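You operate a simulated robot arm through the tools that you are given. There is no shell and no other tool. Be economical: measure what you need, move in short steps, check, and stop when the job is done.

The job below is to be done with a simulated robot arm. You get a single attempt, and the scene is never put back.

TASK
Take the big white scoop from the oak worktop of the bin wall and put it on top of the large flat steel pan. Take the bundle of brown paper bags and leave it on the oak top of the refill unit. Put the capless glass jar in the steel basin. Take the yellow tag on a peg on the glass top of the island and put it away on the top of the oak table. Put the white pleated paper cup on the oak worktop of the bin wall. Open the grey drawer of the oak table, put the brown fig slab on the back counter away in the inside of the grey drawer, then shut the drawer. Open the drawer under the roaster, take the red bar with paper band and put it inside, then shut the roaster. Take the blue block with white pad and put it on top of the small flat steel pan. Take the bag marked "thick" from the slatted counter and leave it on the counter beside the white scale. Any order will do. Set down upright: capless glass jar.

Only the result counts: the job must be done as asked and must still hold three seconds after the hand-in. Knocking over, shifting, dropping, spilling or breaking anything else fails it.

THE ROBOT
A 7-joint arm with a two-finger parallel gripper on a trunk, on a base that drives. Base frame: it is fixed to the floor where the robot stands at the start and does not move with it; the origin is under the middle of the robot, x ahead of it, y to its left, z up; the surface under the hand at the start is at about z = 0.8. Units: m, degrees, N and s.
With the tool pointing down near the work surface it reaches from about 0.2 to 0.74 m from the robot's upright axis, wherever it stands. Its first joint turns from -166.0 to 166.0 degrees. Places, roughly: big white scoop (19x8x15 cm) [0.5, -0.1, 0.8]; blue block with white pad (10x7x4 cm) [-0.7, -3.9, 1]; brown fig slab (8x6x3 cm) [-3.3, -1.4, 0.9]; bundle of brown paper bags (9x13x4 cm) [0.3, -0.2, 0.8]; capless glass jar (9x9x12 cm) [-1, -1.1, 0.8]; counter beside the white scale (16x22 cm) [-1.22, -4.96, 0.96]; dark pouch, green pouch, yellow pouch [-1, -4.25, 1]; drawer [-3.2, 0.4, 0.7]; drawer under the roaster [-3.1, 0.4, 0.7]; grey drawer of the oak table [-1.2, 2.4, 0.7]; inside of the grey drawer [-1.2, 2.4, 0.7]; large flat steel pan (30x22x6 cm) [0, -3.9, 1.1]; oak top of the refill unit (124x22 cm) [0.48, 1.06, 0.9]; oak worktop of the bin wall [0.5, -0.1, 0.8]; red bar with paper band (3x3x10 cm) [-3.1, -1.4, 0.9]; small flat steel pan (26x21x6 cm) [-1.1, -5.3, 1.1]; steel basin [-3.2, 0.9, 0.9]; top of the oak table [-1.2, 2.4, 0.8]; white pleated paper cup (8x7x3 cm) [-1.5, 1, 0.8]; yellow tag on a peg (5x2x6 cm) [-1.5, 0.4, 0.8]. Payload 1.57 kg.
The tool frame sits at the grasp point between the pads (the TCP): z along the fingers, y along the line on which they close. The tips reach 0.03 m beyond it. The gripper opens to 0.11 m. The fingers are 0.024 m wide and 0.012 m thick; the gripper's body (0.048 by 0.112 m) begins 0.078 m behind the TCP.
Orientation is that of the tool frame in the base frame, as [roll, pitch, yaw] about the fixed x, y, z axes, in that order (R = Rz(yaw) Ry(pitch) Rx(roll)). With the fingers straight down and closing along the base's y, the tool's x points along the base's -x, its y along +y and its z along -z.

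THE INTERFACE
- The arm moves only by the tool apply_moves. Its argument "plan" is a list of rows, each an object (a shift or turn left out is 0, a gripper value left out holds the last) with "linear": the shift along the tool's x, y, z in units of 25 mm (1.0 is 25 mm), a list of three; "dr": the turn, a rotation vector about the tool's x, y, z in units of 8 degrees (1.0 is 8 degrees), a list of three; "gripper": the gripper command, from -1 (shut) to 1 (fully open), values between in proportion. In form: [{"linear": [dx, dy, dz], "dr": [ax, ay, az], "gripper": gripper}, ...]. A call has 1 to 20 rows; each row shifts and turns the commanded pose from where the row before left it, along the tool's axes as they then stand. A call with a number of a shift or a turn outside -1 to 1 is refused whole. Each row takes 0.2 s and may step no farther than 0.05 m and 8.6 degrees from the row before; otherwise, or with a gripper value out of range, the whole call is refused. Where a pose cannot be reached the arm comes as near as it can. A force on the tool above 40 N (or 10 N above the force at the start of the call, whichever is more), or a blocked arm, ends the call early, and 0.2 s more pass. The fingers move at their own pace (about 0.045 m/s each) and stop on an object; they squeeze with about 41 N. The grip force told is the motor's: it shows also when the fingers shut on nothing. Time passes only in rows, and 0.2 s behind the last, so rows that do not move let the fingers close. It gives the time, the measured TCP pose, the force on the tool (base axes), the opening and the grip force at its end, in the units of the frame above (readings bear some noise), with the torque about the TCP (base axes, N m) and any sound that the robot's microphone picked up.
- Cameras (640 x 400 px; columns grow to the right, rows downward): "scene" is now at [0.0037, 0.1272, 1.4741]; the picture's right is [-0.40, -0.92, 0.00], its down [-0.76, 0.33, -0.55] and it looks along [0.51, -0.22, -0.83] (base axes); focal length 261 px, centre (320, 200). "wrist" rides on the gripper at [0.07, 0.016, -0.141] in the tool frame; the picture's right is [-0.23, 0.97, 0.00], its down [-0.86, -0.20, -0.48] and it looks along [-0.47, -0.11, 0.88] (tool axes); focal length 222 px, centre (320, 200).
- camera(camera): a new picture of that camera. It takes no simulated time.
- move_column(by): slides the trunk up (or, below 0, down) by that many m; the arm and the scene camera ride with it, the base frame stays. It gives what a move gives, with no picture.
- drive_base(legs): drives the robot by 1 to 6 legs, each [ahead, turn to the left] in m and degrees, along the robot's own axes; the way and the turn of a leg run together, so that a leg with both is an arc; at most 1.5 m and 180 degrees a leg. The arm and the cameras ride along, it lands a little off, and it stops where it bumps. It gives what a move gives.
- aim_head(pan, tilt): turns the head with the scene camera to pan (to the left, within 155 degrees either way) and tilt (down, from -29 to 69), counted from straight ahead of the robot. It gives what a move gives.
- probe_pixels(camera, pixels): for up to 12 pixels [column, row] of the newest picture of that camera ("zoom" is the newest enlarged one), the place [x, y, z] in the base frame of the surface seen there, good to about 0.002 m. It takes no simulated time.
- inspect(camera, box): a new picture of the part [left, top, right, bottom] of that camera's present view, enlarged. It takes no simulated time.
- finish_job(): hands the job in; it is judged then, once.

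Keep the steps short. Do not move on a guess: measure, check each grasp and each placing, and mend mistakes. In all there are 364 turns and 306 pictures (those below and enlarged ones count). Leave the gripper open and the arm clear of the work at the hand-in unless told otherwise, and finish with a single line.

The tools are called as name(argument=value, ...) on one line, values as JSON. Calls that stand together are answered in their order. apply_moves: Moves the arm, as the interface text tells. Its arguments: {"type":"object","properties":{"plan":{"type":"array","items":{"type":"object","properties":{"linear":{"type":"array","items":{"type":"number"}},"dr":{"type":"array","items":{"type":"number"}},"gripper":{"type":"number"}}}}},"required":["plan"]} The other tools are called the same way: move_column (by) slides the trunk up or down; drive_base (legs) drives the base; aim_head (pan, tilt) turns the head that bears the scene camera; camera (camera) takes a picture; probe_pixels (camera, pixels) gives the place of the surface under pixels of a picture; inspect (camera, box) takes an enlarged picture of a part of a camera's view; finish_job () hands the job in.

At the start:

```text
time: 0.0
tcp_pos: [0.4134, -0.1445, 1.1189]
orientation: [-180.0, 0.0, 180.0]
wrist_force: [0.3, 0.4, 0.1]
ft_torque: [0.04, -0.02, 0.0]
gripper_width: 0.1098
grasp_force: 0.1
trunk travel left (down, up): [-0.425, 0.165]
robot x, y, heading: [0.0021, 0.0, -0.0]
head pan, tilt: [-23.6, 56.6]
```

scene: 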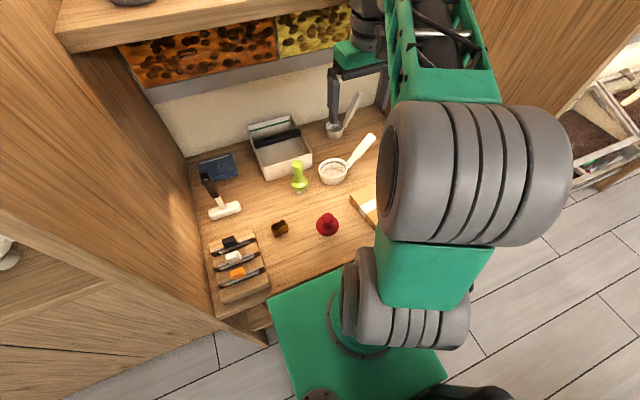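
wrist: 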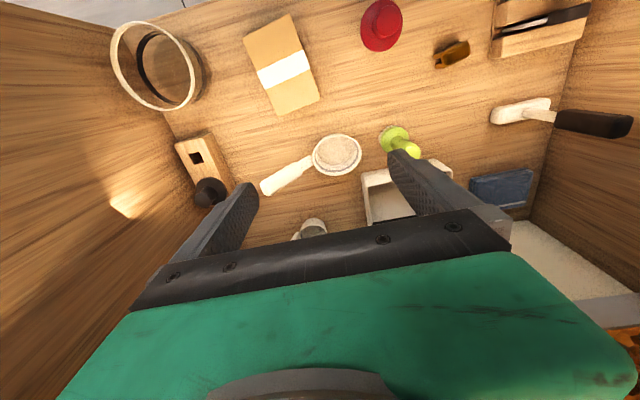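

I see two scoops and a banded paper bundle in the wrist view. I'll probe these to measure them.

probe_pixels(camera="wrist", pixels=[[335, 155], [285, 177], [268, 187], [312, 228], [262, 45], [298, 24], [300, 104], [253, 39], [281, 73], [310, 160], [362, 150], [302, 163]])

inspect(camera="scene", box=[180, 60, 420, 240])

inspect(camera="wrist", box=[160, 0, 480, 250])

```text
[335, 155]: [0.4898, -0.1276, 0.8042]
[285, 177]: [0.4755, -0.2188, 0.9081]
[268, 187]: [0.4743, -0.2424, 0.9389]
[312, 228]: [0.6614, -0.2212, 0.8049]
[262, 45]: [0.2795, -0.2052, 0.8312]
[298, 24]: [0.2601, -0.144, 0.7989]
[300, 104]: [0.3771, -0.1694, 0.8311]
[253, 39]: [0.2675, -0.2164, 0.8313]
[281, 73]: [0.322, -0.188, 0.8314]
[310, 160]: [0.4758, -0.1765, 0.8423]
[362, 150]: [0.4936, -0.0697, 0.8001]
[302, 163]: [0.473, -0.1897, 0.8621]
```

```text
2.22 times, centred on (300, 150) of scene
```

zoom: 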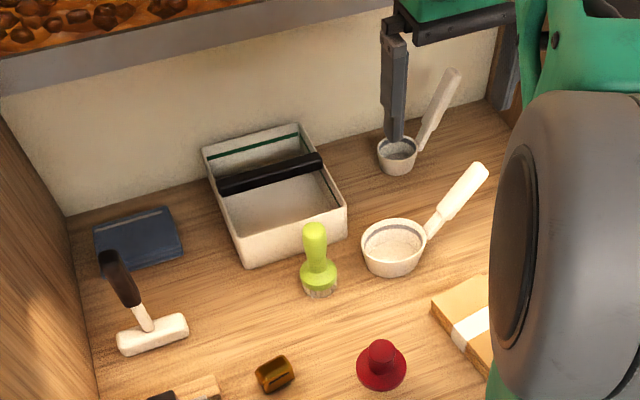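

```text
1.60 times, centred on (320, 125) of wrist
```

zoom: 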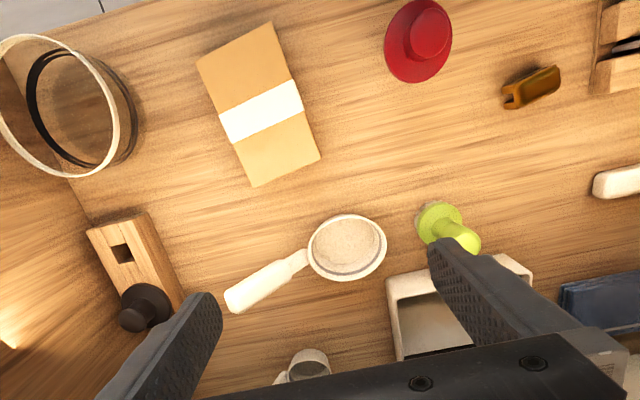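

Scoop cup is near (0.49,-0.13) with its handle rising toward -y; the bundle's top is at z=0.831. Before moving, I'll look around to learn the layout.

aim_head(pan=75, tilt=20)

camera(camera="scene")

aim_head(pan=150, tilt=20)

camera(camera="scene")

aim_head(pan=-140, tilt=20)

camera(camera="scene")

aim_head(pan=-80, tilt=20)

camera(camera="scene")

```text
time: 1.8
tcp_pos: [0.4148, -0.144, 1.1187]
orientation: [179.9, 0.1, 180.0]
wrist_force: [-0.7, 2.1, -0.5]
ft_torque: [-0.01, 0.02, 0.0]
gripper_width: 0.1097
grasp_force: 0.1
trunk travel left (down, up): [-0.425, 0.165]
robot x, y, heading: [-0.0016, -0.0016, 0.1]
head pan, tilt: [75.0, 20.0]
```

```text
301 pictures are left
```

scene: 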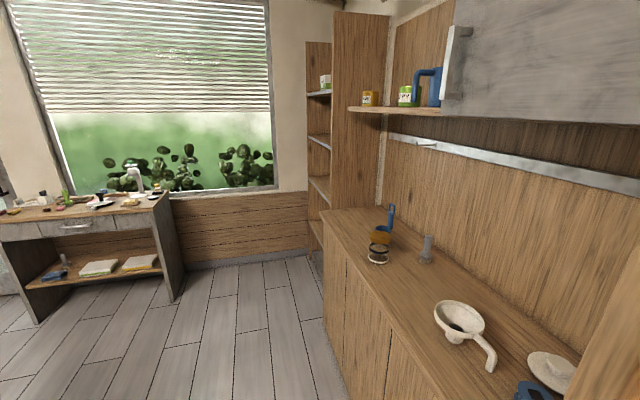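

```text
time: 3.2
tcp_pos: [0.4131, -0.1438, 1.1187]
orientation: [-180.0, 0.0, -180.0]
wrist_force: [0.6, -1.1, -0.4]
ft_torque: [0.01, -0.02, -0.04]
gripper_width: 0.1101
grasp_force: 0.0
trunk travel left (down, up): [-0.425, 0.165]
robot x, y, heading: [0.002, 0.0009, 0.2]
head pan, tilt: [150.0, 20.0]
```

```text
300 pictures are left
```

scene: 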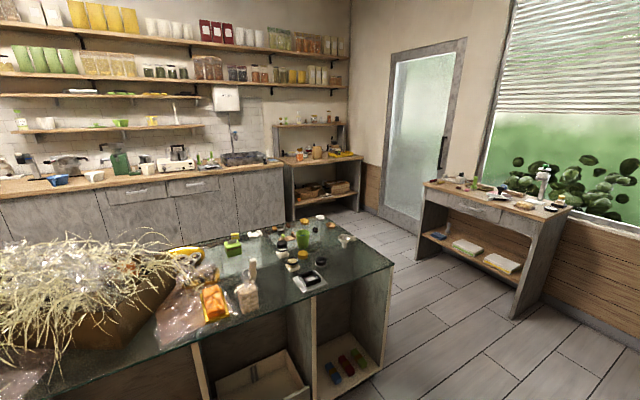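

```text
time: 7.2
tcp_pos: [0.4144, -0.1435, 1.1187]
orientation: [-180.0, 0.0, 180.0]
wrist_force: [0.8, 0.4, -0.1]
ft_torque: [-0.02, 0.03, -0.02]
gripper_width: 0.11
grasp_force: 0.1
trunk travel left (down, up): [-0.425, 0.165]
robot x, y, heading: [0.0038, -0.0015, 0.1]
head pan, tilt: [-140.0, 20.0]
```

```text
299 pictures are left
```

scene: 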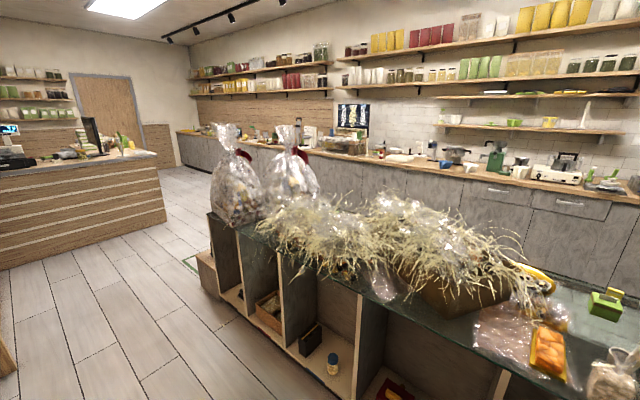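

```text
time: 8.5
tcp_pos: [0.4136, -0.1448, 1.1176]
orientation: [180.0, 0.0, -180.0]
wrist_force: [-0.2, 0.4, 0.0]
ft_torque: [-0.03, 0.0, -0.01]
gripper_width: 0.1102
grasp_force: 0.1
trunk travel left (down, up): [-0.425, 0.165]
robot x, y, heading: [0.0035, -0.0008, 0.1]
head pan, tilt: [-80.0, 20.0]
```

```text
298 pictures are left
```

scene: 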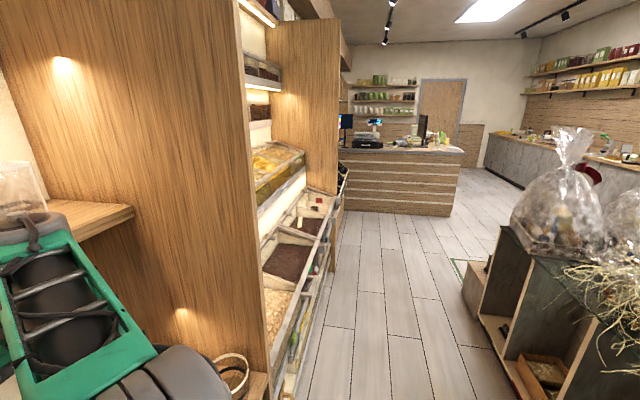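

The layout is clear: island behind, refill unit on the left, oak table far left behind. I'll start with the paper bundle and probe its edges in the enlarged wrist view.

probe_pixels(camera="zoom", pixels=[[272, 25], [200, 64], [254, 184], [316, 156], [285, 80], [218, 112], [240, 142], [302, 112], [260, 110]])

aim_head(pan=-25, tilt=60)

```text
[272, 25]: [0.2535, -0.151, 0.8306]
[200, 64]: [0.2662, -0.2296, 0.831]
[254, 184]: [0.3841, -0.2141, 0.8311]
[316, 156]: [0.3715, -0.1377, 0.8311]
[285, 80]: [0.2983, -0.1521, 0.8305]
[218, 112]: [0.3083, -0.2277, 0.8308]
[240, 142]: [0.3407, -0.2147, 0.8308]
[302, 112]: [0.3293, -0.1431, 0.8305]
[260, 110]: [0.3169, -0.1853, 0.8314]
```

```text
time: 9.7
tcp_pos: [0.4135, -0.1436, 1.1196]
orientation: [180.0, 0.0, 179.9]
wrist_force: [0.3, 0.2, 0.2]
ft_torque: [-0.02, 0.0, 0.02]
gripper_width: 0.1099
grasp_force: 0.0
trunk travel left (down, up): [-0.425, 0.165]
robot x, y, heading: [-0.0002, 0.0018, 0.2]
head pan, tilt: [-25.0, 60.0]
```

The bundle centre is about (0.319,-0.183), turned about +7°, and 0.08 wide. I'll move above it, turn and come partway down.

apply_moves(plan=[{"linear": [0.945, -0.39, 0], "gripper": 1}, {"linear": [0.945, -0.39, 0]}, {"linear": [0.945, -0.39, 0]}, {"linear": [0.945, -0.39, 0], "dr": [0, 0, -0.9]}, {"linear": [0, 0, 1]}, {"linear": [0, 0, 1]}, {"linear": [0, 0, 1]}, {"linear": [0, 0, 1]}, {"linear": [0, 0, 1]}, {"linear": [0, 0, 1]}, {"linear": [0, 0, 1]}])

camera(camera="wrist")

```text
time: 11.7
tcp_pos: [0.3255, -0.1977, 1.0132]
orientation: [177.4, -2.3, -173.9]
wrist_force: [0.2, -0.1, -0.2]
ft_torque: [0.04, 0.01, -0.04]
gripper_width: 0.1102
grasp_force: 0.2
trunk travel left (down, up): [-0.425, 0.165]
robot x, y, heading: [0.0015, -0.0003, -0.1]
head pan, tilt: [-25.0, 60.0]
stopped in row 9: the arm was blocked; the commanded pose is now the measured one
```

```text
297 pictures are left
```

wrist: 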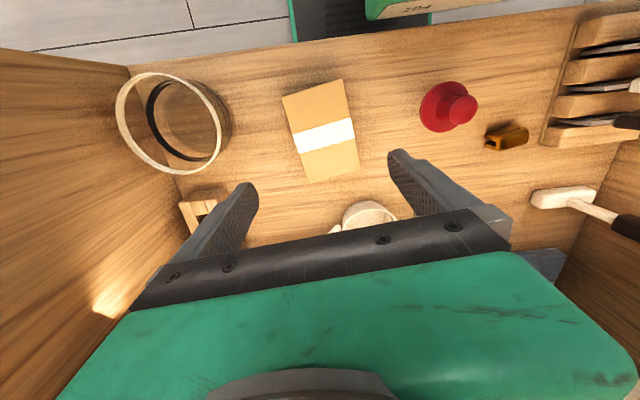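

The arm got blocked because it was folded too close to the body. I'll back the base off 0.15 m and reach out instead.

drive_base(legs=[[-0.17, 0]])

```text
time: 13.1
tcp_pos: [0.1491, -0.1993, 0.9913]
orientation: [175.0, -4.4, -174.2]
wrist_force: [-0.1, -0.6, 0.9]
ft_torque: [-0.02, 0.01, -0.02]
gripper_width: 0.1101
grasp_force: 0.1
trunk travel left (down, up): [-0.425, 0.165]
robot x, y, heading: [-0.1754, 0.001, 0.0]
head pan, tilt: [-25.0, 60.0]
```

Base is at x=-0.175. Next I straighten the tool and move out over the bundle at this height.

apply_moves(plan=[{"linear": [0, 0, -0.5], "dr": [0.62, -0.55, -0.15]}, {"linear": [-0.97, -0.03, 0]}, {"linear": [-0.97, -0.03, 0]}, {"linear": [-0.97, -0.03, 0]}, {"linear": [-0.97, -0.03, 0]}, {"linear": [-0.97, -0.03, 0]}, {"linear": [-0.97, -0.03, 0]}, {"linear": [-0.97, -0.03, 0]}, {}])

camera(camera="wrist")

```text
time: 13.6
tcp_pos: [0.1492, -0.2083, 0.9657]
orientation: [174.0, -5.5, -175.1]
wrist_force: [-0.2, -0.6, 0.0]
ft_torque: [-0.02, -0.02, 0.0]
gripper_width: 0.1097
grasp_force: 0.1
trunk travel left (down, up): [-0.425, 0.165]
robot x, y, heading: [-0.1708, -0.0017, -0.3]
head pan, tilt: [-25.0, 60.0]
stopped in row 2: the arm was blocked; the commanded pose is now the measured one
```

```text
296 pictures are left
```

wrist: 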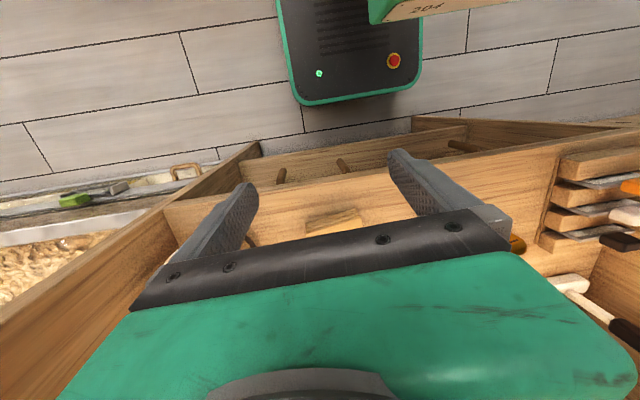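

Blocked again; I'll look at the arm with the head camera to see why.

aim_head(pan=0, tilt=55)

camera(camera="scene")

```text
time: 14.5
tcp_pos: [0.1458, -0.206, 0.9517]
orientation: [172.5, -6.7, -175.3]
wrist_force: [-0.3, 0.0, -0.2]
ft_torque: [0.03, 0.02, -0.02]
gripper_width: 0.1099
grasp_force: 0.0
trunk travel left (down, up): [-0.425, 0.165]
robot x, y, heading: [-0.1686, 0.0017, -0.1]
head pan, tilt: [0.0, 55.0]
```

```text
295 pictures are left
```

scene: 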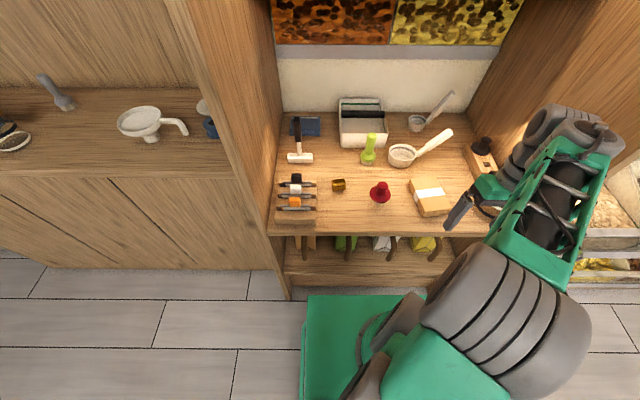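

The elbow sits to the right and appears to press on the side wall. I'll back off further to free it.

drive_base(legs=[[-0.25, 0]])

apply_moves(plan=[{"linear": [0, 0, -1]}, {"linear": [0, 0, -1]}, {"linear": [0, 0, -1]}, {"linear": [0, 0, -1]}, {}])

camera(camera="scene")

```text
time: 16.3
tcp_pos: [-0.1013, -0.2063, 0.9424]
orientation: [171.6, -7.7, -175.3]
wrist_force: [0.0, -0.2, -0.6]
ft_torque: [0.0, 0.02, 0.01]
gripper_width: 0.11
grasp_force: 0.0
trunk travel left (down, up): [-0.425, 0.165]
robot x, y, heading: [-0.4171, -0.0034, 0.5]
head pan, tilt: [0.0, 55.0]
```

```text
time: 17.5
tcp_pos: [-0.0876, -0.219, 1.0409]
orientation: [171.6, -7.7, -175.1]
wrist_force: [-0.3, -1.0, 0.3]
ft_torque: [-0.01, -0.01, -0.02]
gripper_width: 0.11
grasp_force: 0.1
trunk travel left (down, up): [-0.425, 0.165]
robot x, y, heading: [-0.4178, 0.0005, 0.3]
head pan, tilt: [0.0, 55.0]
```

```text
294 pictures are left
```

scene: 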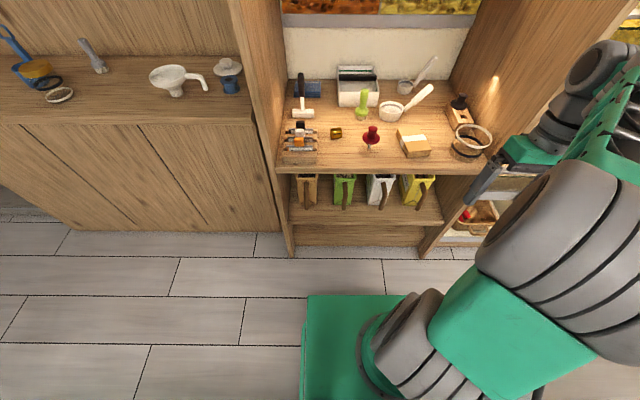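

The arm is free now. I'll straighten the tool and extend forward in free space.

apply_moves(plan=[{"dr": [0.52, -0.48, -0.12]}, {"dr": [0.52, -0.48, -0.12]}, {"linear": [-1, 0, 0]}, {"linear": [-1, 0, 0]}, {"linear": [-1, 0, 0]}, {"linear": [-1, 0, 0]}, {"linear": [-1, 0, 0]}, {"linear": [-1, 0, 0]}, {"linear": [-1, 0, 0]}, {"linear": [-1, 0, 0]}, {"linear": [-1, 0, 0]}, {}])

camera(camera="scene")

```text
time: 20.1
tcp_pos: [0.135, -0.1973, 1.042]
orientation: [179.9, 0.2, -174.0]
wrist_force: [-0.7, -1.1, -0.3]
ft_torque: [0.01, 0.01, 0.0]
gripper_width: 0.11
grasp_force: 0.1
trunk travel left (down, up): [-0.425, 0.165]
robot x, y, heading: [-0.4188, -0.001, 0.3]
head pan, tilt: [0.0, 55.0]
```

```text
293 pictures are left
```

scene: 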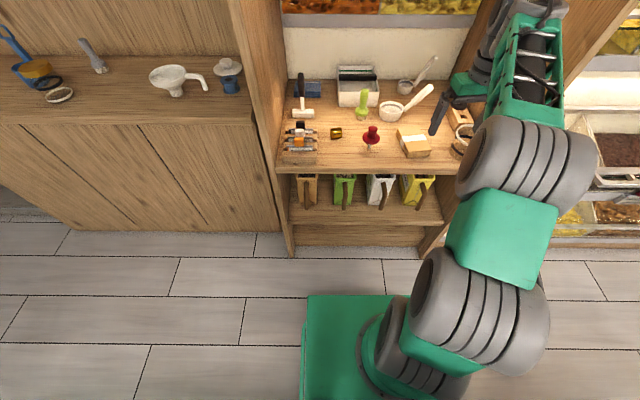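

The arm is extended straight now. Driving ahead 0.184 m puts the hand over the bundle.

drive_base(legs=[[0.184, 0]])

camera(camera="wrist")

```text
time: 21.6
tcp_pos: [0.3189, -0.1955, 1.0403]
orientation: [179.8, 0.1, -173.9]
wrist_force: [0.4, -0.6, 0.8]
ft_torque: [0.03, -0.02, 0.0]
gripper_width: 0.1099
grasp_force: 0.0
trunk travel left (down, up): [-0.425, 0.165]
robot x, y, heading: [-0.2332, -0.0049, 0.3]
head pan, tilt: [0.0, 55.0]
```

```text
292 pictures are left
```

wrist: 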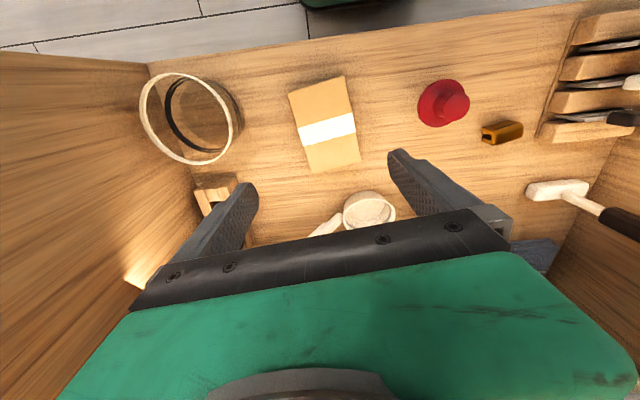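

probe_pixels(camera="wrist", pixels=[[290, 94], [344, 77], [360, 158], [309, 171], [217, 192], [205, 186], [170, 110], [232, 130]])

```text
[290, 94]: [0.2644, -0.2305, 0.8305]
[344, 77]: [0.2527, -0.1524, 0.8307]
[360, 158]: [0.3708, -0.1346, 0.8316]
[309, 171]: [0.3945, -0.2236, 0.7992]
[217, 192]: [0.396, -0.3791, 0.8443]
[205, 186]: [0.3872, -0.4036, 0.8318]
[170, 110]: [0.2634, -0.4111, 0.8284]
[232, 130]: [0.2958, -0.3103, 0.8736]
```

Centre confirmed at (0.318,-0.183). I'll shift +y 0.012 and descend to TCP z 0.836.

apply_moves(plan=[{"linear": [0, 0.5, 0]}, {"linear": [0, 0, 1]}, {"linear": [0, 0, 1]}, {"linear": [0, 0, 1]}, {"linear": [0, 0, 1]}, {"linear": [0, 0, 1]}, {"linear": [0, 0, 1]}, {}])

camera(camera="wrist")

```text
time: 23.4
tcp_pos: [0.3175, -0.1833, 0.8911]
orientation: [179.7, 0.1, -173.9]
wrist_force: [0.3, -0.4, -0.2]
ft_torque: [0.0, 0.01, 0.0]
gripper_width: 0.11
grasp_force: 0.1
trunk travel left (down, up): [-0.425, 0.165]
robot x, y, heading: [-0.2343, 0.0004, 0.1]
head pan, tilt: [0.0, 55.0]
```

```text
291 pictures are left
```

wrist: 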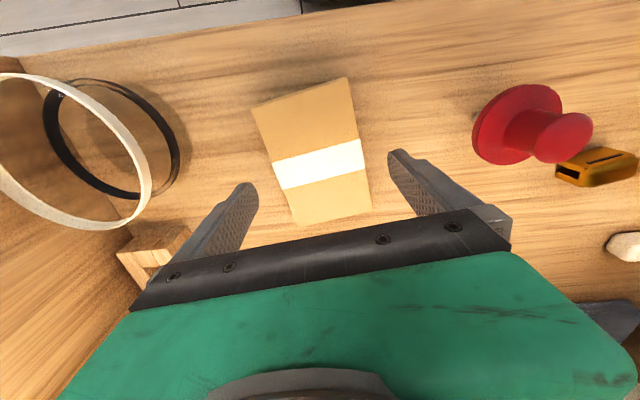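

apply_moves(plan=[{"linear": [0, 0, 1]}, {"linear": [0, 0, 1]}, {"linear": [0, 0, 0.2]}, {"gripper": -1}, {"gripper": -1}, {"gripper": -1}, {"gripper": -1}])

apply_moves(plan=[{"linear": [0, 0, -1]}, {"linear": [0, 0, -1]}, {"linear": [0, 0, -1]}, {"linear": [0, 0, -1]}, {"linear": [0, 0, -1]}, {"linear": [0, 0, -1]}, {"linear": [0, 0, -1]}, {"linear": [0, 0, -1]}, {}])

camera(camera="wrist")

```text
time: 25.0
tcp_pos: [0.3164, -0.1837, 0.8347]
orientation: [179.9, 0.1, -173.9]
wrist_force: [-1.0, -0.7, -0.2]
ft_torque: [-0.02, -0.02, -0.04]
gripper_width: 0.084
grasp_force: 35.8
trunk travel left (down, up): [-0.425, 0.165]
robot x, y, heading: [-0.2346, -0.0041, 0.3]
head pan, tilt: [0.0, 55.0]
```

```text
time: 27.0
tcp_pos: [0.318, -0.1822, 1.037]
orientation: [179.8, 0.1, -173.9]
wrist_force: [-0.3, -0.8, -1.4]
ft_torque: [0.0, 0.01, -0.01]
gripper_width: 0.0836
grasp_force: 40.9
trunk travel left (down, up): [-0.425, 0.165]
robot x, y, heading: [-0.233, 0.0026, 0.0]
head pan, tilt: [0.0, 55.0]
```

```text
290 pictures are left
```

wrist: 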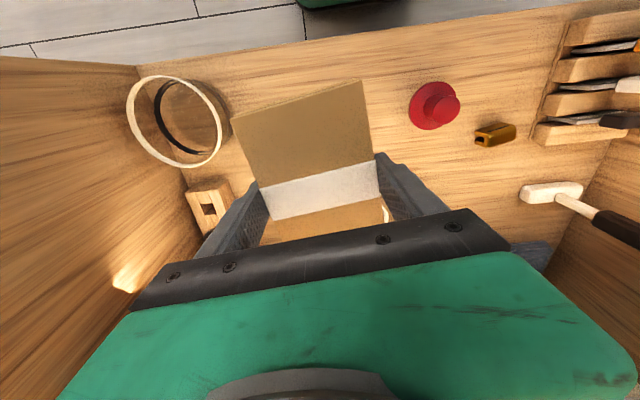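

The bundle is held firmly (0.084 m). Back off 0.3 m, then look at the refill unit and the island edge.

drive_base(legs=[[-0.3, 0]])

aim_head(pan=45, tilt=35)

camera(camera="scene")

probe_pixels(camera="scene", pixels=[[320, 200], [250, 200], [400, 200], [350, 230], [300, 180]])

```text
time: 29.1
tcp_pos: [0.0174, -0.181, 1.0369]
orientation: [179.7, 0.1, -173.8]
wrist_force: [0.2, -0.7, -1.8]
ft_torque: [-0.02, 0.0, 0.0]
gripper_width: 0.0839
grasp_force: 41.5
trunk travel left (down, up): [-0.425, 0.165]
robot x, y, heading: [-0.5357, -0.0018, 0.2]
head pan, tilt: [0.0, 55.0]
```

```text
time: 30.2
tcp_pos: [0.0176, -0.183, 1.0363]
orientation: [179.9, 0.0, -173.8]
wrist_force: [0.1, -0.5, -1.4]
ft_torque: [0.01, -0.02, 0.03]
gripper_width: 0.0835
grasp_force: 40.9
trunk travel left (down, up): [-0.425, 0.165]
robot x, y, heading: [-0.5328, -0.0022, 0.6]
head pan, tilt: [45.0, 35.0]
```

```text
289 pictures are left
```

scene: 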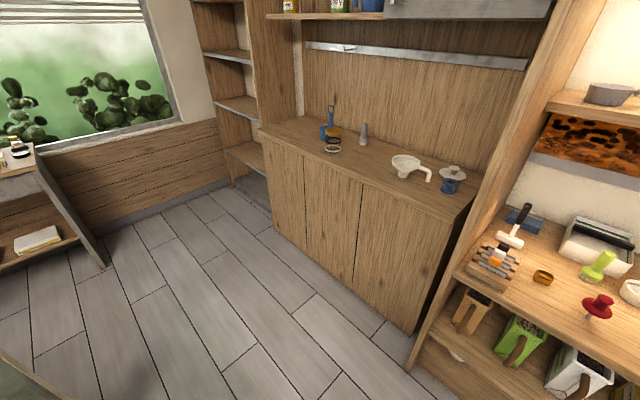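

```text
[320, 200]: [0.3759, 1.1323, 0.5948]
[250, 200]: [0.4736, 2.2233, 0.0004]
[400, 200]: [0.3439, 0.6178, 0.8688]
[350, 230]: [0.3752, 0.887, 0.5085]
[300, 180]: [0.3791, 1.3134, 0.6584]
```

probe_pixels(camera="scene", pixels=[[365, 160], [362, 143], [333, 149], [405, 172], [390, 158], [350, 152], [340, 162], [290, 140], [300, 128], [450, 200], [345, 140], [375, 155]])

aim_head(pan=150, tilt=50)

camera(camera="scene")

probe_pixels(camera="scene", pixels=[[320, 200], [200, 200], [450, 200], [320, 300], [450, 300]])

```text
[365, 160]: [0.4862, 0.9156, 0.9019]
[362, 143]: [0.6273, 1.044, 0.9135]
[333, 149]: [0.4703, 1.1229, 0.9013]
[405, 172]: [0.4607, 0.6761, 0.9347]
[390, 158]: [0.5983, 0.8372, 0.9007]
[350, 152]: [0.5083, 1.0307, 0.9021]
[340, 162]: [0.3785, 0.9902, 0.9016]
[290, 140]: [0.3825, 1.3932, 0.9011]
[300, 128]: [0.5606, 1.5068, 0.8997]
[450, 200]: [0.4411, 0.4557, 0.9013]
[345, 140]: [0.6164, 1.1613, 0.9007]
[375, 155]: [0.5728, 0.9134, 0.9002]
```

```text
time: 32.0
tcp_pos: [0.0176, -0.1816, 1.0363]
orientation: [179.9, 0.0, -173.9]
wrist_force: [-0.1, 0.4, -1.8]
ft_torque: [0.02, -0.01, -0.03]
gripper_width: 0.0834
grasp_force: 41.5
trunk travel left (down, up): [-0.425, 0.165]
robot x, y, heading: [-0.5342, -0.0059, 0.2]
head pan, tilt: [150.0, 50.0]
```

```text
288 pictures are left
```

scene: 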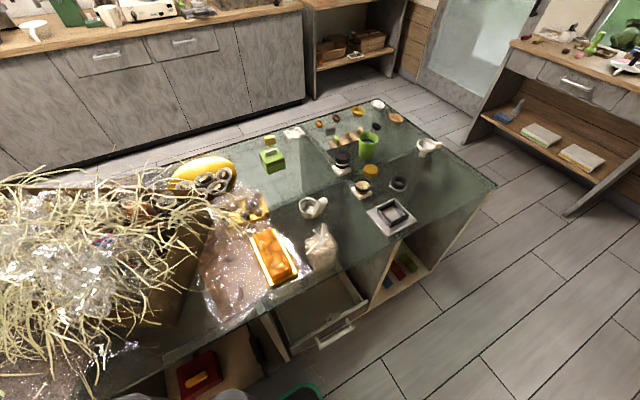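

```text
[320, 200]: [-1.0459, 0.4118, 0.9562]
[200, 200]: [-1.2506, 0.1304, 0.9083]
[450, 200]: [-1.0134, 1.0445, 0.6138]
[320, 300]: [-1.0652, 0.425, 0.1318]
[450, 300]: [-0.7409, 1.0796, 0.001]
```

Clear spot on the refill top around (0.47,0.89,0.90); island front edge at x≈-1.03. I'll drive left along the aisle and face the unit.

drive_base(legs=[[0, 90], [1.07, 0], [0, -90], [0.3, 0]])

aim_head(pan=0, tilt=45)

camera(camera="scene")

camera(camera="wrist")

```text
time: 43.0
tcp_pos: [-0.2255, 1.5145, 1.036]
orientation: [179.7, 0.1, -104.8]
wrist_force: [0.5, 0.0, -1.1]
ft_torque: [0.01, -0.02, -0.02]
gripper_width: 0.0833
grasp_force: 40.9
trunk travel left (down, up): [-0.425, 0.165]
robot x, y, heading: [-0.5889, 1.0622, 69.5]
head pan, tilt: [150.0, 50.0]
stopped in leg 3: the robot was blocked; the commanded pose is now the measured one
```

```text
time: 45.4
tcp_pos: [-0.2251, 1.5136, 1.0368]
orientation: [179.8, 0.1, -104.9]
wrist_force: [-0.1, 0.8, -2.4]
ft_torque: [-0.01, 0.01, -0.02]
gripper_width: 0.0832
grasp_force: 41.2
trunk travel left (down, up): [-0.425, 0.165]
robot x, y, heading: [-0.5919, 1.0617, 69.4]
head pan, tilt: [0.0, 45.0]
```

```text
287 pictures are left
```

scene: 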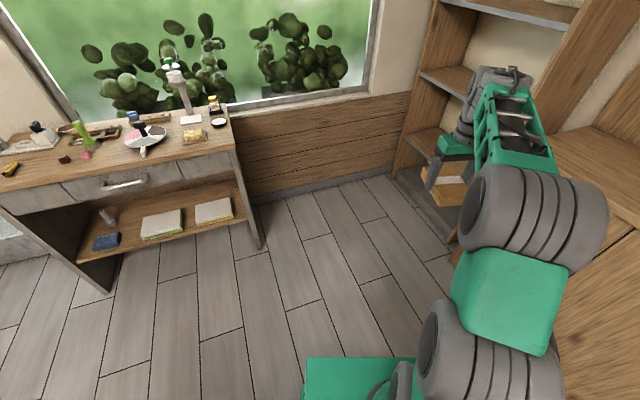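

```text
286 pictures are left
```

wrist: 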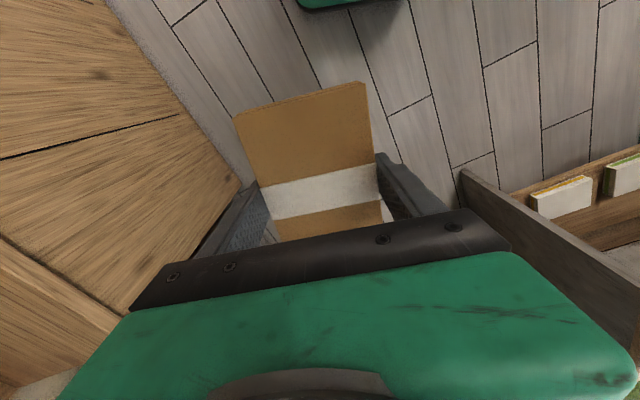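

The turn was blocked at heading 69.5°. I'll look at what may be touching at the sides and back.

aim_head(pan=150, tilt=65)

camera(camera="scene")

aim_head(pan=-70, tilt=50)

camera(camera="scene")

```text
time: 47.7
tcp_pos: [-0.2259, 1.5135, 1.0363]
orientation: [179.8, 0.1, -104.7]
wrist_force: [-1.2, 0.0, -2.0]
ft_torque: [0.0, -0.02, 0.0]
gripper_width: 0.0833
grasp_force: 40.8
trunk travel left (down, up): [-0.425, 0.165]
robot x, y, heading: [-0.5924, 1.066, 69.5]
head pan, tilt: [150.0, 65.0]
```

```text
285 pictures are left
```

scene: 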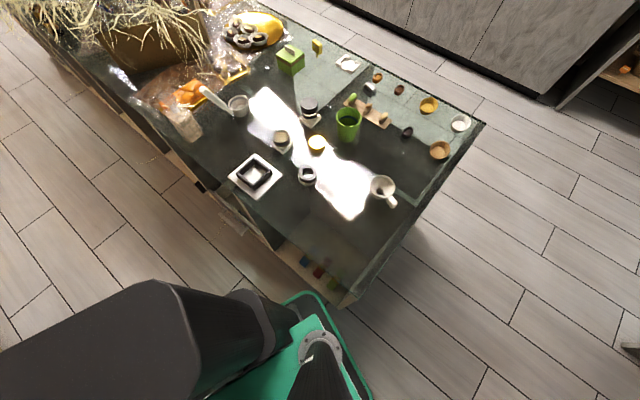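

```text
time: 50.9
tcp_pos: [-0.2252, 1.514, 1.0371]
orientation: [179.9, 0.1, -104.8]
wrist_force: [0.5, 0.6, -1.5]
ft_torque: [-0.02, 0.03, -0.03]
gripper_width: 0.0833
grasp_force: 40.8
trunk travel left (down, up): [-0.425, 0.165]
robot x, y, heading: [-0.5928, 1.0627, 69.4]
head pan, tilt: [-70.0, 50.0]
```

```text
284 pictures are left
```

scene: 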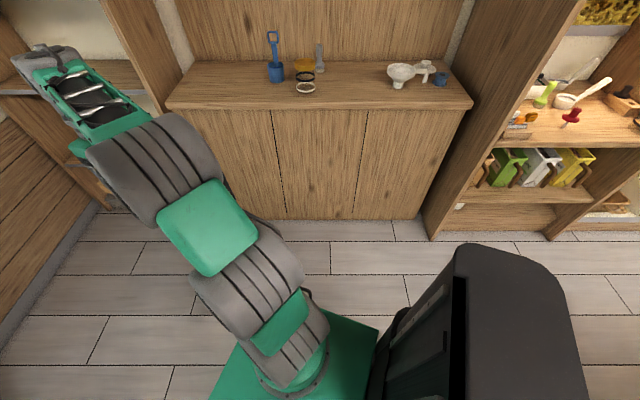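

The base's rear corner touched the island. I'll drive ahead a little to clear it, then turn to about -10° and approach.

drive_base(legs=[[0.17, 0], [0, -79.5], [0.3, 0]])

aim_head(pan=0, tilt=45)

camera(camera="scene")

camera(camera="wrist")

```text
time: 57.5
tcp_pos: [0.2639, 0.8694, 1.0363]
orientation: [179.9, 0.1, 173.9]
wrist_force: [-0.5, -0.1, -1.5]
ft_torque: [0.0, -0.02, 0.01]
gripper_width: 0.0832
grasp_force: 40.8
trunk travel left (down, up): [-0.425, 0.165]
robot x, y, heading: [-0.238, 1.1622, -11.8]
head pan, tilt: [-70.0, 50.0]
```

```text
time: 58.9
tcp_pos: [0.2641, 0.8697, 1.0364]
orientation: [179.8, 0.1, 173.8]
wrist_force: [0.0, 0.1, -1.4]
ft_torque: [0.03, 0.02, 0.01]
gripper_width: 0.0832
grasp_force: 41.7
trunk travel left (down, up): [-0.425, 0.165]
robot x, y, heading: [-0.2352, 1.1626, -11.7]
head pan, tilt: [0.0, 45.0]
```

```text
283 pictures are left
```

scene: 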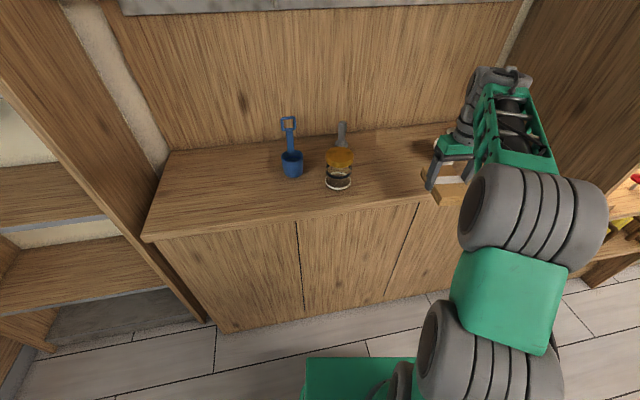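

```text
282 pictures are left
```

wrist: 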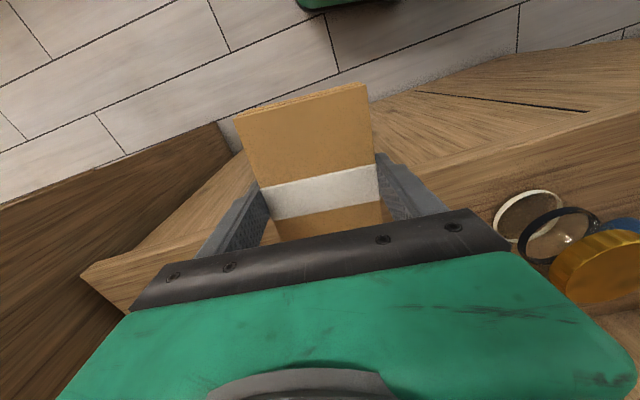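

TCP at (0.264,0.870). Shift the arm sideways +y and out a little, then drive ahead 0.15 m.

apply_moves(plan=[{"linear": [-0.5, 0.9, 0]}, {"linear": [-0.5, 0.9, 0]}, {"linear": [-0.5, 0.9, 0]}, {"linear": [-0.5, 0.9, 0]}, {}])

drive_base(legs=[[0.15, 0]])

camera(camera="wrist")

camera(camera="scene")

```text
time: 60.1
tcp_pos: [0.3238, 0.9549, 1.037]
orientation: [179.8, 0.1, 173.9]
wrist_force: [0.4, -0.5, -1.7]
ft_torque: [0.0, -0.01, 0.03]
gripper_width: 0.0832
grasp_force: 41.5
trunk travel left (down, up): [-0.425, 0.165]
robot x, y, heading: [-0.2404, 1.163, -11.8]
head pan, tilt: [0.0, 45.0]
```

```text
time: 61.5
tcp_pos: [0.4695, 0.9263, 1.0369]
orientation: [179.8, 0.1, 174.2]
wrist_force: [-0.2, 0.3, -1.1]
ft_torque: [-0.03, -0.01, 0.0]
gripper_width: 0.0833
grasp_force: 41.0
trunk travel left (down, up): [-0.425, 0.165]
robot x, y, heading: [-0.0911, 1.1333, -11.7]
head pan, tilt: [0.0, 45.0]
```

```text
281 pictures are left
```

wrist: 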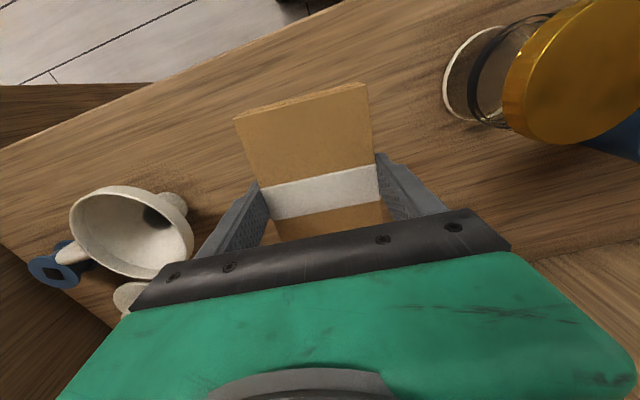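

```text
280 pictures are left
```

scene: 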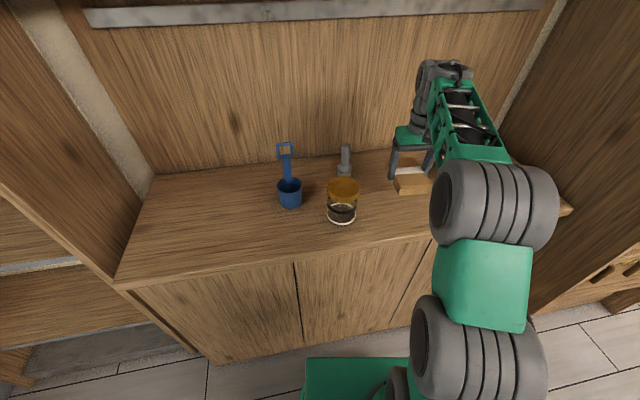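

probe_pixels(camera="wrist", pixels=[[190, 240], [185, 205], [505, 80], [445, 80], [220, 150], [128, 295]])

```text
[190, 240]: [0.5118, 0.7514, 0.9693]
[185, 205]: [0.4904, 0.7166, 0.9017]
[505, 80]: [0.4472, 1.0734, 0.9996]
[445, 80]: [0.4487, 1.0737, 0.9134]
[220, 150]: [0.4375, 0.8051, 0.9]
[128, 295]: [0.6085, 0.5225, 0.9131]
```

Funnel edge is at y≤0.75 and the sieve at y≥1.07, so the spot is clear. Lowering 0.099 m, then releasing.

apply_moves(plan=[{"linear": [0, 0, 1]}, {"linear": [0, 0, 1]}, {"linear": [0, 0, 1]}, {"linear": [0, 0, 0.5]}, {"linear": [0, 0, 0.45]}, {}])

camera(camera="scene")

```text
time: 62.9
tcp_pos: [0.4679, 0.9255, 0.9373]
orientation: [179.8, 0.0, 174.1]
wrist_force: [-0.4, 0.2, -1.8]
ft_torque: [0.0, 0.02, 0.0]
gripper_width: 0.0835
grasp_force: 40.8
trunk travel left (down, up): [-0.425, 0.165]
robot x, y, heading: [-0.0948, 1.1315, -11.3]
head pan, tilt: [0.0, 45.0]
```

```text
279 pictures are left
```

scene: 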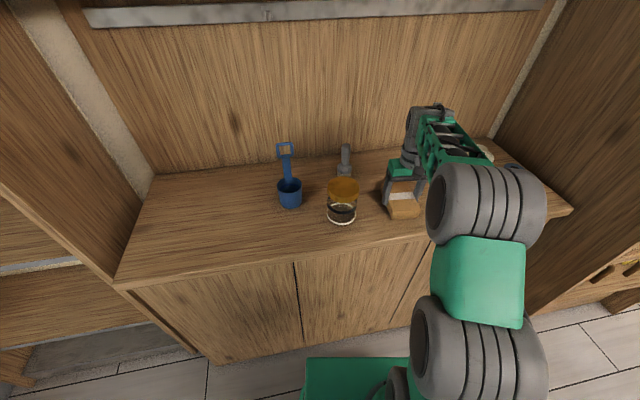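

apply_moves(plan=[{"linear": [0, 0, 0.08]}, {"gripper": 1}, {"gripper": 1}, {"gripper": 1}, {"gripper": 1}, {"linear": [0, 0, -0.5]}, {"linear": [0, 0, -1]}, {"linear": [0, 0, -1]}, {"linear": [0, 0, -1]}, {"linear": [0, 0, -1]}, {}])

camera(camera="wrist")

```text
time: 65.3
tcp_pos: [0.4694, 0.9261, 1.0483]
orientation: [179.8, 0.2, 174.0]
wrist_force: [0.1, -0.8, 0.7]
ft_torque: [0.01, 0.02, 0.0]
gripper_width: 0.1098
grasp_force: 0.0
trunk travel left (down, up): [-0.425, 0.165]
robot x, y, heading: [-0.094, 1.1345, -11.8]
head pan, tilt: [0.0, 45.0]
```

```text
278 pictures are left
```

wrist: 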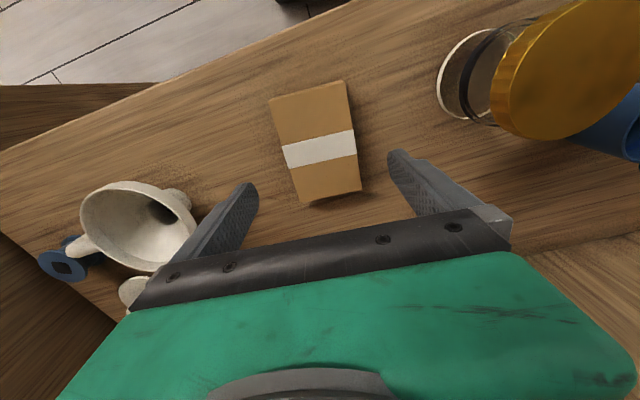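

Bundle is placed well. Next the tag: I back out, turn and drive to the gap between island and oak table, then look around.

drive_base(legs=[[-0.3, 0], [0, 102], [0.45, 0], [0, 85]])

aim_head(pan=20, tilt=35)

camera(camera="scene")

```text
time: 77.5
tcp_pos: [-0.9517, 1.8119, 1.0482]
orientation: [179.8, 0.2, -1.1]
wrist_force: [-0.1, 0.1, 0.8]
ft_torque: [-0.01, -0.01, -0.04]
gripper_width: 0.1101
grasp_force: 0.1
trunk travel left (down, up): [-0.425, 0.165]
robot x, y, heading: [-0.3755, 1.6542, 173.2]
head pan, tilt: [0.0, 45.0]
```

```text
time: 78.3
tcp_pos: [-0.9524, 1.8109, 1.0485]
orientation: [179.8, 0.2, -1.1]
wrist_force: [0.1, 0.1, 0.4]
ft_torque: [0.03, 0.0, 0.0]
gripper_width: 0.11
grasp_force: 0.0
trunk travel left (down, up): [-0.425, 0.165]
robot x, y, heading: [-0.375, 1.6555, 172.9]
head pan, tilt: [20.0, 35.0]
```

```text
277 pictures are left
```

scene: 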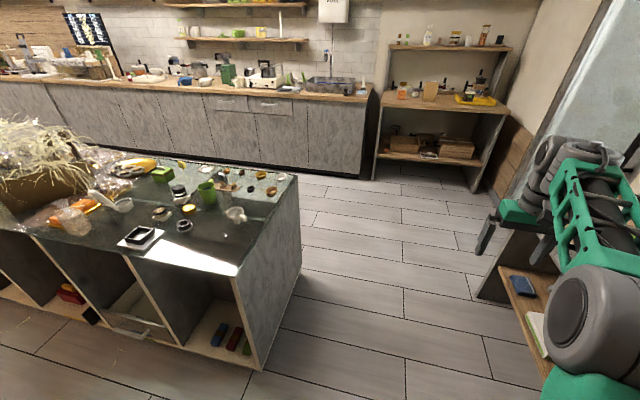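

probe_pixels(camera="scene", pixels=[[296, 178], [238, 275], [182, 163], [272, 190], [261, 174], [236, 214], [300, 260], [372, 178], [300, 168], [250, 176], [480, 275], [365, 95]])

inspect(camera="scene", box=[110, 130, 310, 255])

```text
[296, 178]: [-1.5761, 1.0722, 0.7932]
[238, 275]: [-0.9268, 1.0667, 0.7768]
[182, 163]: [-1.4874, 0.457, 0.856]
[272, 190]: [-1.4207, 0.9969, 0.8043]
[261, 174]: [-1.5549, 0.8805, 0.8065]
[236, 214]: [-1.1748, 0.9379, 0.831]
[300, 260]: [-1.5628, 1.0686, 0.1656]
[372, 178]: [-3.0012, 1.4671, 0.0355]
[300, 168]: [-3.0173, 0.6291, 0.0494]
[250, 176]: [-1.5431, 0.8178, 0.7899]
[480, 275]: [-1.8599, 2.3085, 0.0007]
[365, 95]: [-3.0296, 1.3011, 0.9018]
```

```text
3.20 times, centred on (210, 192) of scene
```

zoom: 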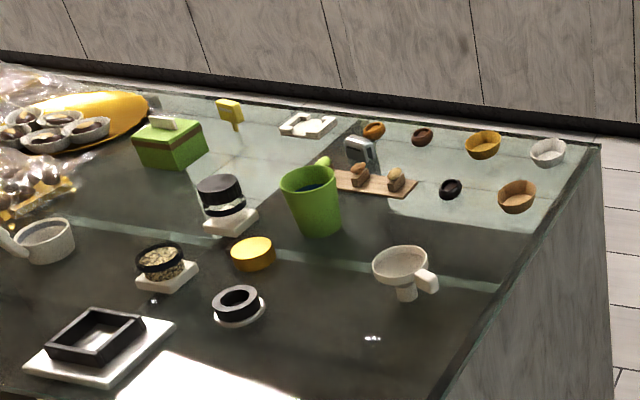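

Island: x from -1.58 to -0.93, end at y=1.07; the back aisle is 1.4 m wide. I'll drive round to (-2.45,0.45) facing +x for the tag.

drive_base(legs=[[0, 7], [1.5, 0], [0.58, 0], [0, 90], [1.18, 0], [0, 90]])

aim_head(pan=0, tilt=45)

camera(camera="scene")

```text
time: 102.4
tcp_pos: [-1.85, 0.3854, 1.048]
orientation: [179.8, 0.0, -174.5]
wrist_force: [0.6, 0.3, 0.1]
ft_torque: [0.01, -0.02, 0.0]
gripper_width: 0.1101
grasp_force: 0.0
trunk travel left (down, up): [-0.425, 0.165]
robot x, y, heading: [-2.4396, 0.4783, -0.1]
head pan, tilt: [20.0, 35.0]
```

```text
time: 103.2
tcp_pos: [-1.8503, 0.3854, 1.0489]
orientation: [179.8, 0.0, -174.5]
wrist_force: [-0.6, 0.2, -0.5]
ft_torque: [-0.03, 0.01, 0.0]
gripper_width: 0.1102
grasp_force: 0.0
trunk travel left (down, up): [-0.425, 0.165]
robot x, y, heading: [-2.4412, 0.4799, -0.3]
head pan, tilt: [0.0, 45.0]
```

```text
275 pictures are left
```

scene: 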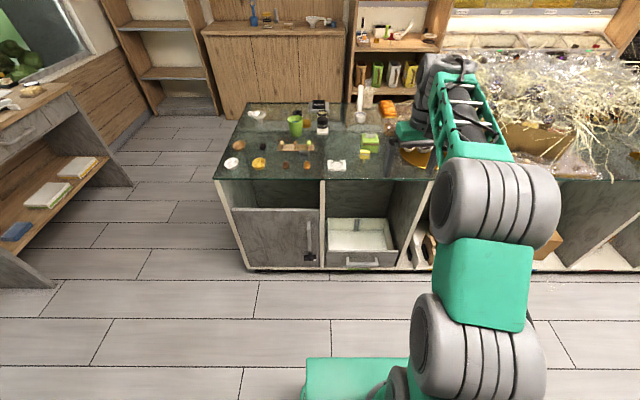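

Well placed. I'll zoom on the tag near (364,154) and the cup near (231,163), and measure them.

inspect(camera="scene", box=[320, 115, 420, 178])

probe_pixels(camera="scene", pixels=[[364, 153], [364, 160], [231, 163], [232, 158], [338, 165], [372, 138], [226, 164], [237, 160], [410, 155], [345, 177]])

```text
6.35 times, centred on (370, 146) of scene
```

zoom: 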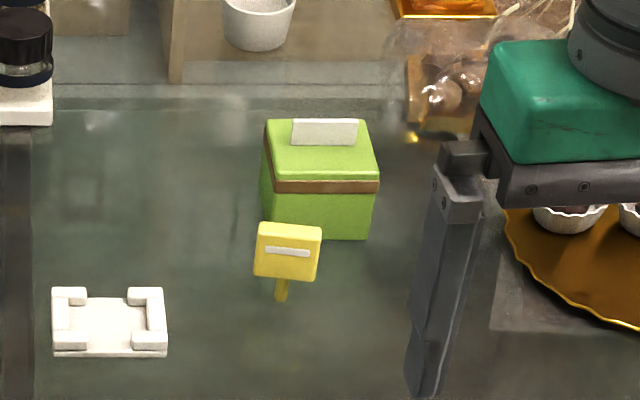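

```text
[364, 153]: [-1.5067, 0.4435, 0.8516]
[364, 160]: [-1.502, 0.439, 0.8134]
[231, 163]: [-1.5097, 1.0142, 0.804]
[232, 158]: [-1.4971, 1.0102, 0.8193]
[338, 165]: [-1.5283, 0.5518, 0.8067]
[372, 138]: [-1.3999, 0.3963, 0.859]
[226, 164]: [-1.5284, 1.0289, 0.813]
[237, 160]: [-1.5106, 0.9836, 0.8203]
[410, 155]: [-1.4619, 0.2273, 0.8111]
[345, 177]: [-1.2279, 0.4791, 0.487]
```

Tag is at about (-1.505,0.441), z 0.80–0.86, plate across y. I'll drive ahead 0.34 m, then square the tool.

drive_base(legs=[[0.345, 0]])

apply_moves(plan=[{"dr": [0, 0, 0.69], "gripper": 0.5}, {"linear": [0, 0.75, 0.5]}, {"linear": [0, 0.75, 0.5]}, {"linear": [0, 0.75, 1]}, {}])

camera(camera="wrist")

```text
time: 105.5
tcp_pos: [-1.5036, 0.3827, 1.0486]
orientation: [179.9, 0.1, -174.6]
wrist_force: [0.3, 0.2, -0.4]
ft_torque: [-0.01, 0.01, -0.01]
gripper_width: 0.1099
grasp_force: 0.1
trunk travel left (down, up): [-0.425, 0.165]
robot x, y, heading: [-2.0955, 0.476, -0.5]
head pan, tilt: [0.0, 45.0]
```

```text
time: 106.7
tcp_pos: [-1.5038, 0.4398, 0.9994]
orientation: [179.8, 0.1, 179.8]
wrist_force: [-0.6, 0.0, -0.2]
ft_torque: [0.02, 0.02, -0.01]
gripper_width: 0.0826
grasp_force: 0.0
trunk travel left (down, up): [-0.425, 0.165]
robot x, y, heading: [-2.0959, 0.4781, -0.4]
head pan, tilt: [0.0, 45.0]
```

```text
273 pictures are left
```

wrist: 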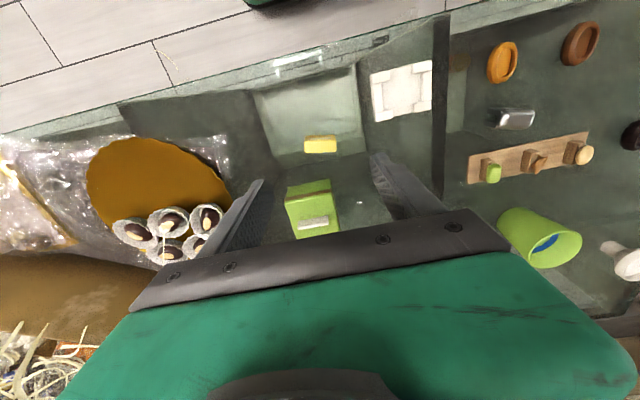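

probe_pixels(camera="wrist", pixels=[[320, 145], [308, 145], [334, 143], [320, 138], [290, 190], [328, 183]])

```text
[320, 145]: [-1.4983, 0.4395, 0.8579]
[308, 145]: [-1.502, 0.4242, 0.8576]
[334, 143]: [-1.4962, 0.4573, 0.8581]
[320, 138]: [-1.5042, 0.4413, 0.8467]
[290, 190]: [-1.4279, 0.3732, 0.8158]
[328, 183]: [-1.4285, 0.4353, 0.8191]
```

The tag is turned about -10°. I'll match that, descend to z≈0.846 and close.

apply_moves(plan=[{"linear": [-0.2, 0, 0], "dr": [0, 0, 1]}, {"linear": [0, 0, 1]}, {"linear": [0, 0, 1]}, {"linear": [0, 0, 1]}, {"linear": [0, 0, 1]}, {"linear": [0, 0, 1]}, {"linear": [0, 0, 1]}, {"linear": [0, 0, 0.15]}, {"gripper": -1}, {"gripper": -1}, {"gripper": -1}, {"gripper": -1}])

camera(camera="scene")

```text
time: 109.3
tcp_pos: [-1.498, 0.4404, 0.8462]
orientation: [179.8, 0.0, 171.9]
wrist_force: [-1.4, 0.8, -0.4]
ft_torque: [-0.03, -0.03, 0.0]
gripper_width: 0.0406
grasp_force: 26.9
trunk travel left (down, up): [-0.425, 0.165]
robot x, y, heading: [-2.0988, 0.4775, -0.5]
head pan, tilt: [0.0, 45.0]
```

```text
272 pictures are left
```

scene: 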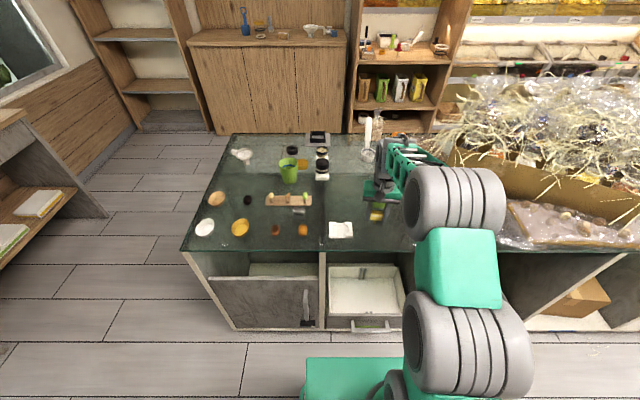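

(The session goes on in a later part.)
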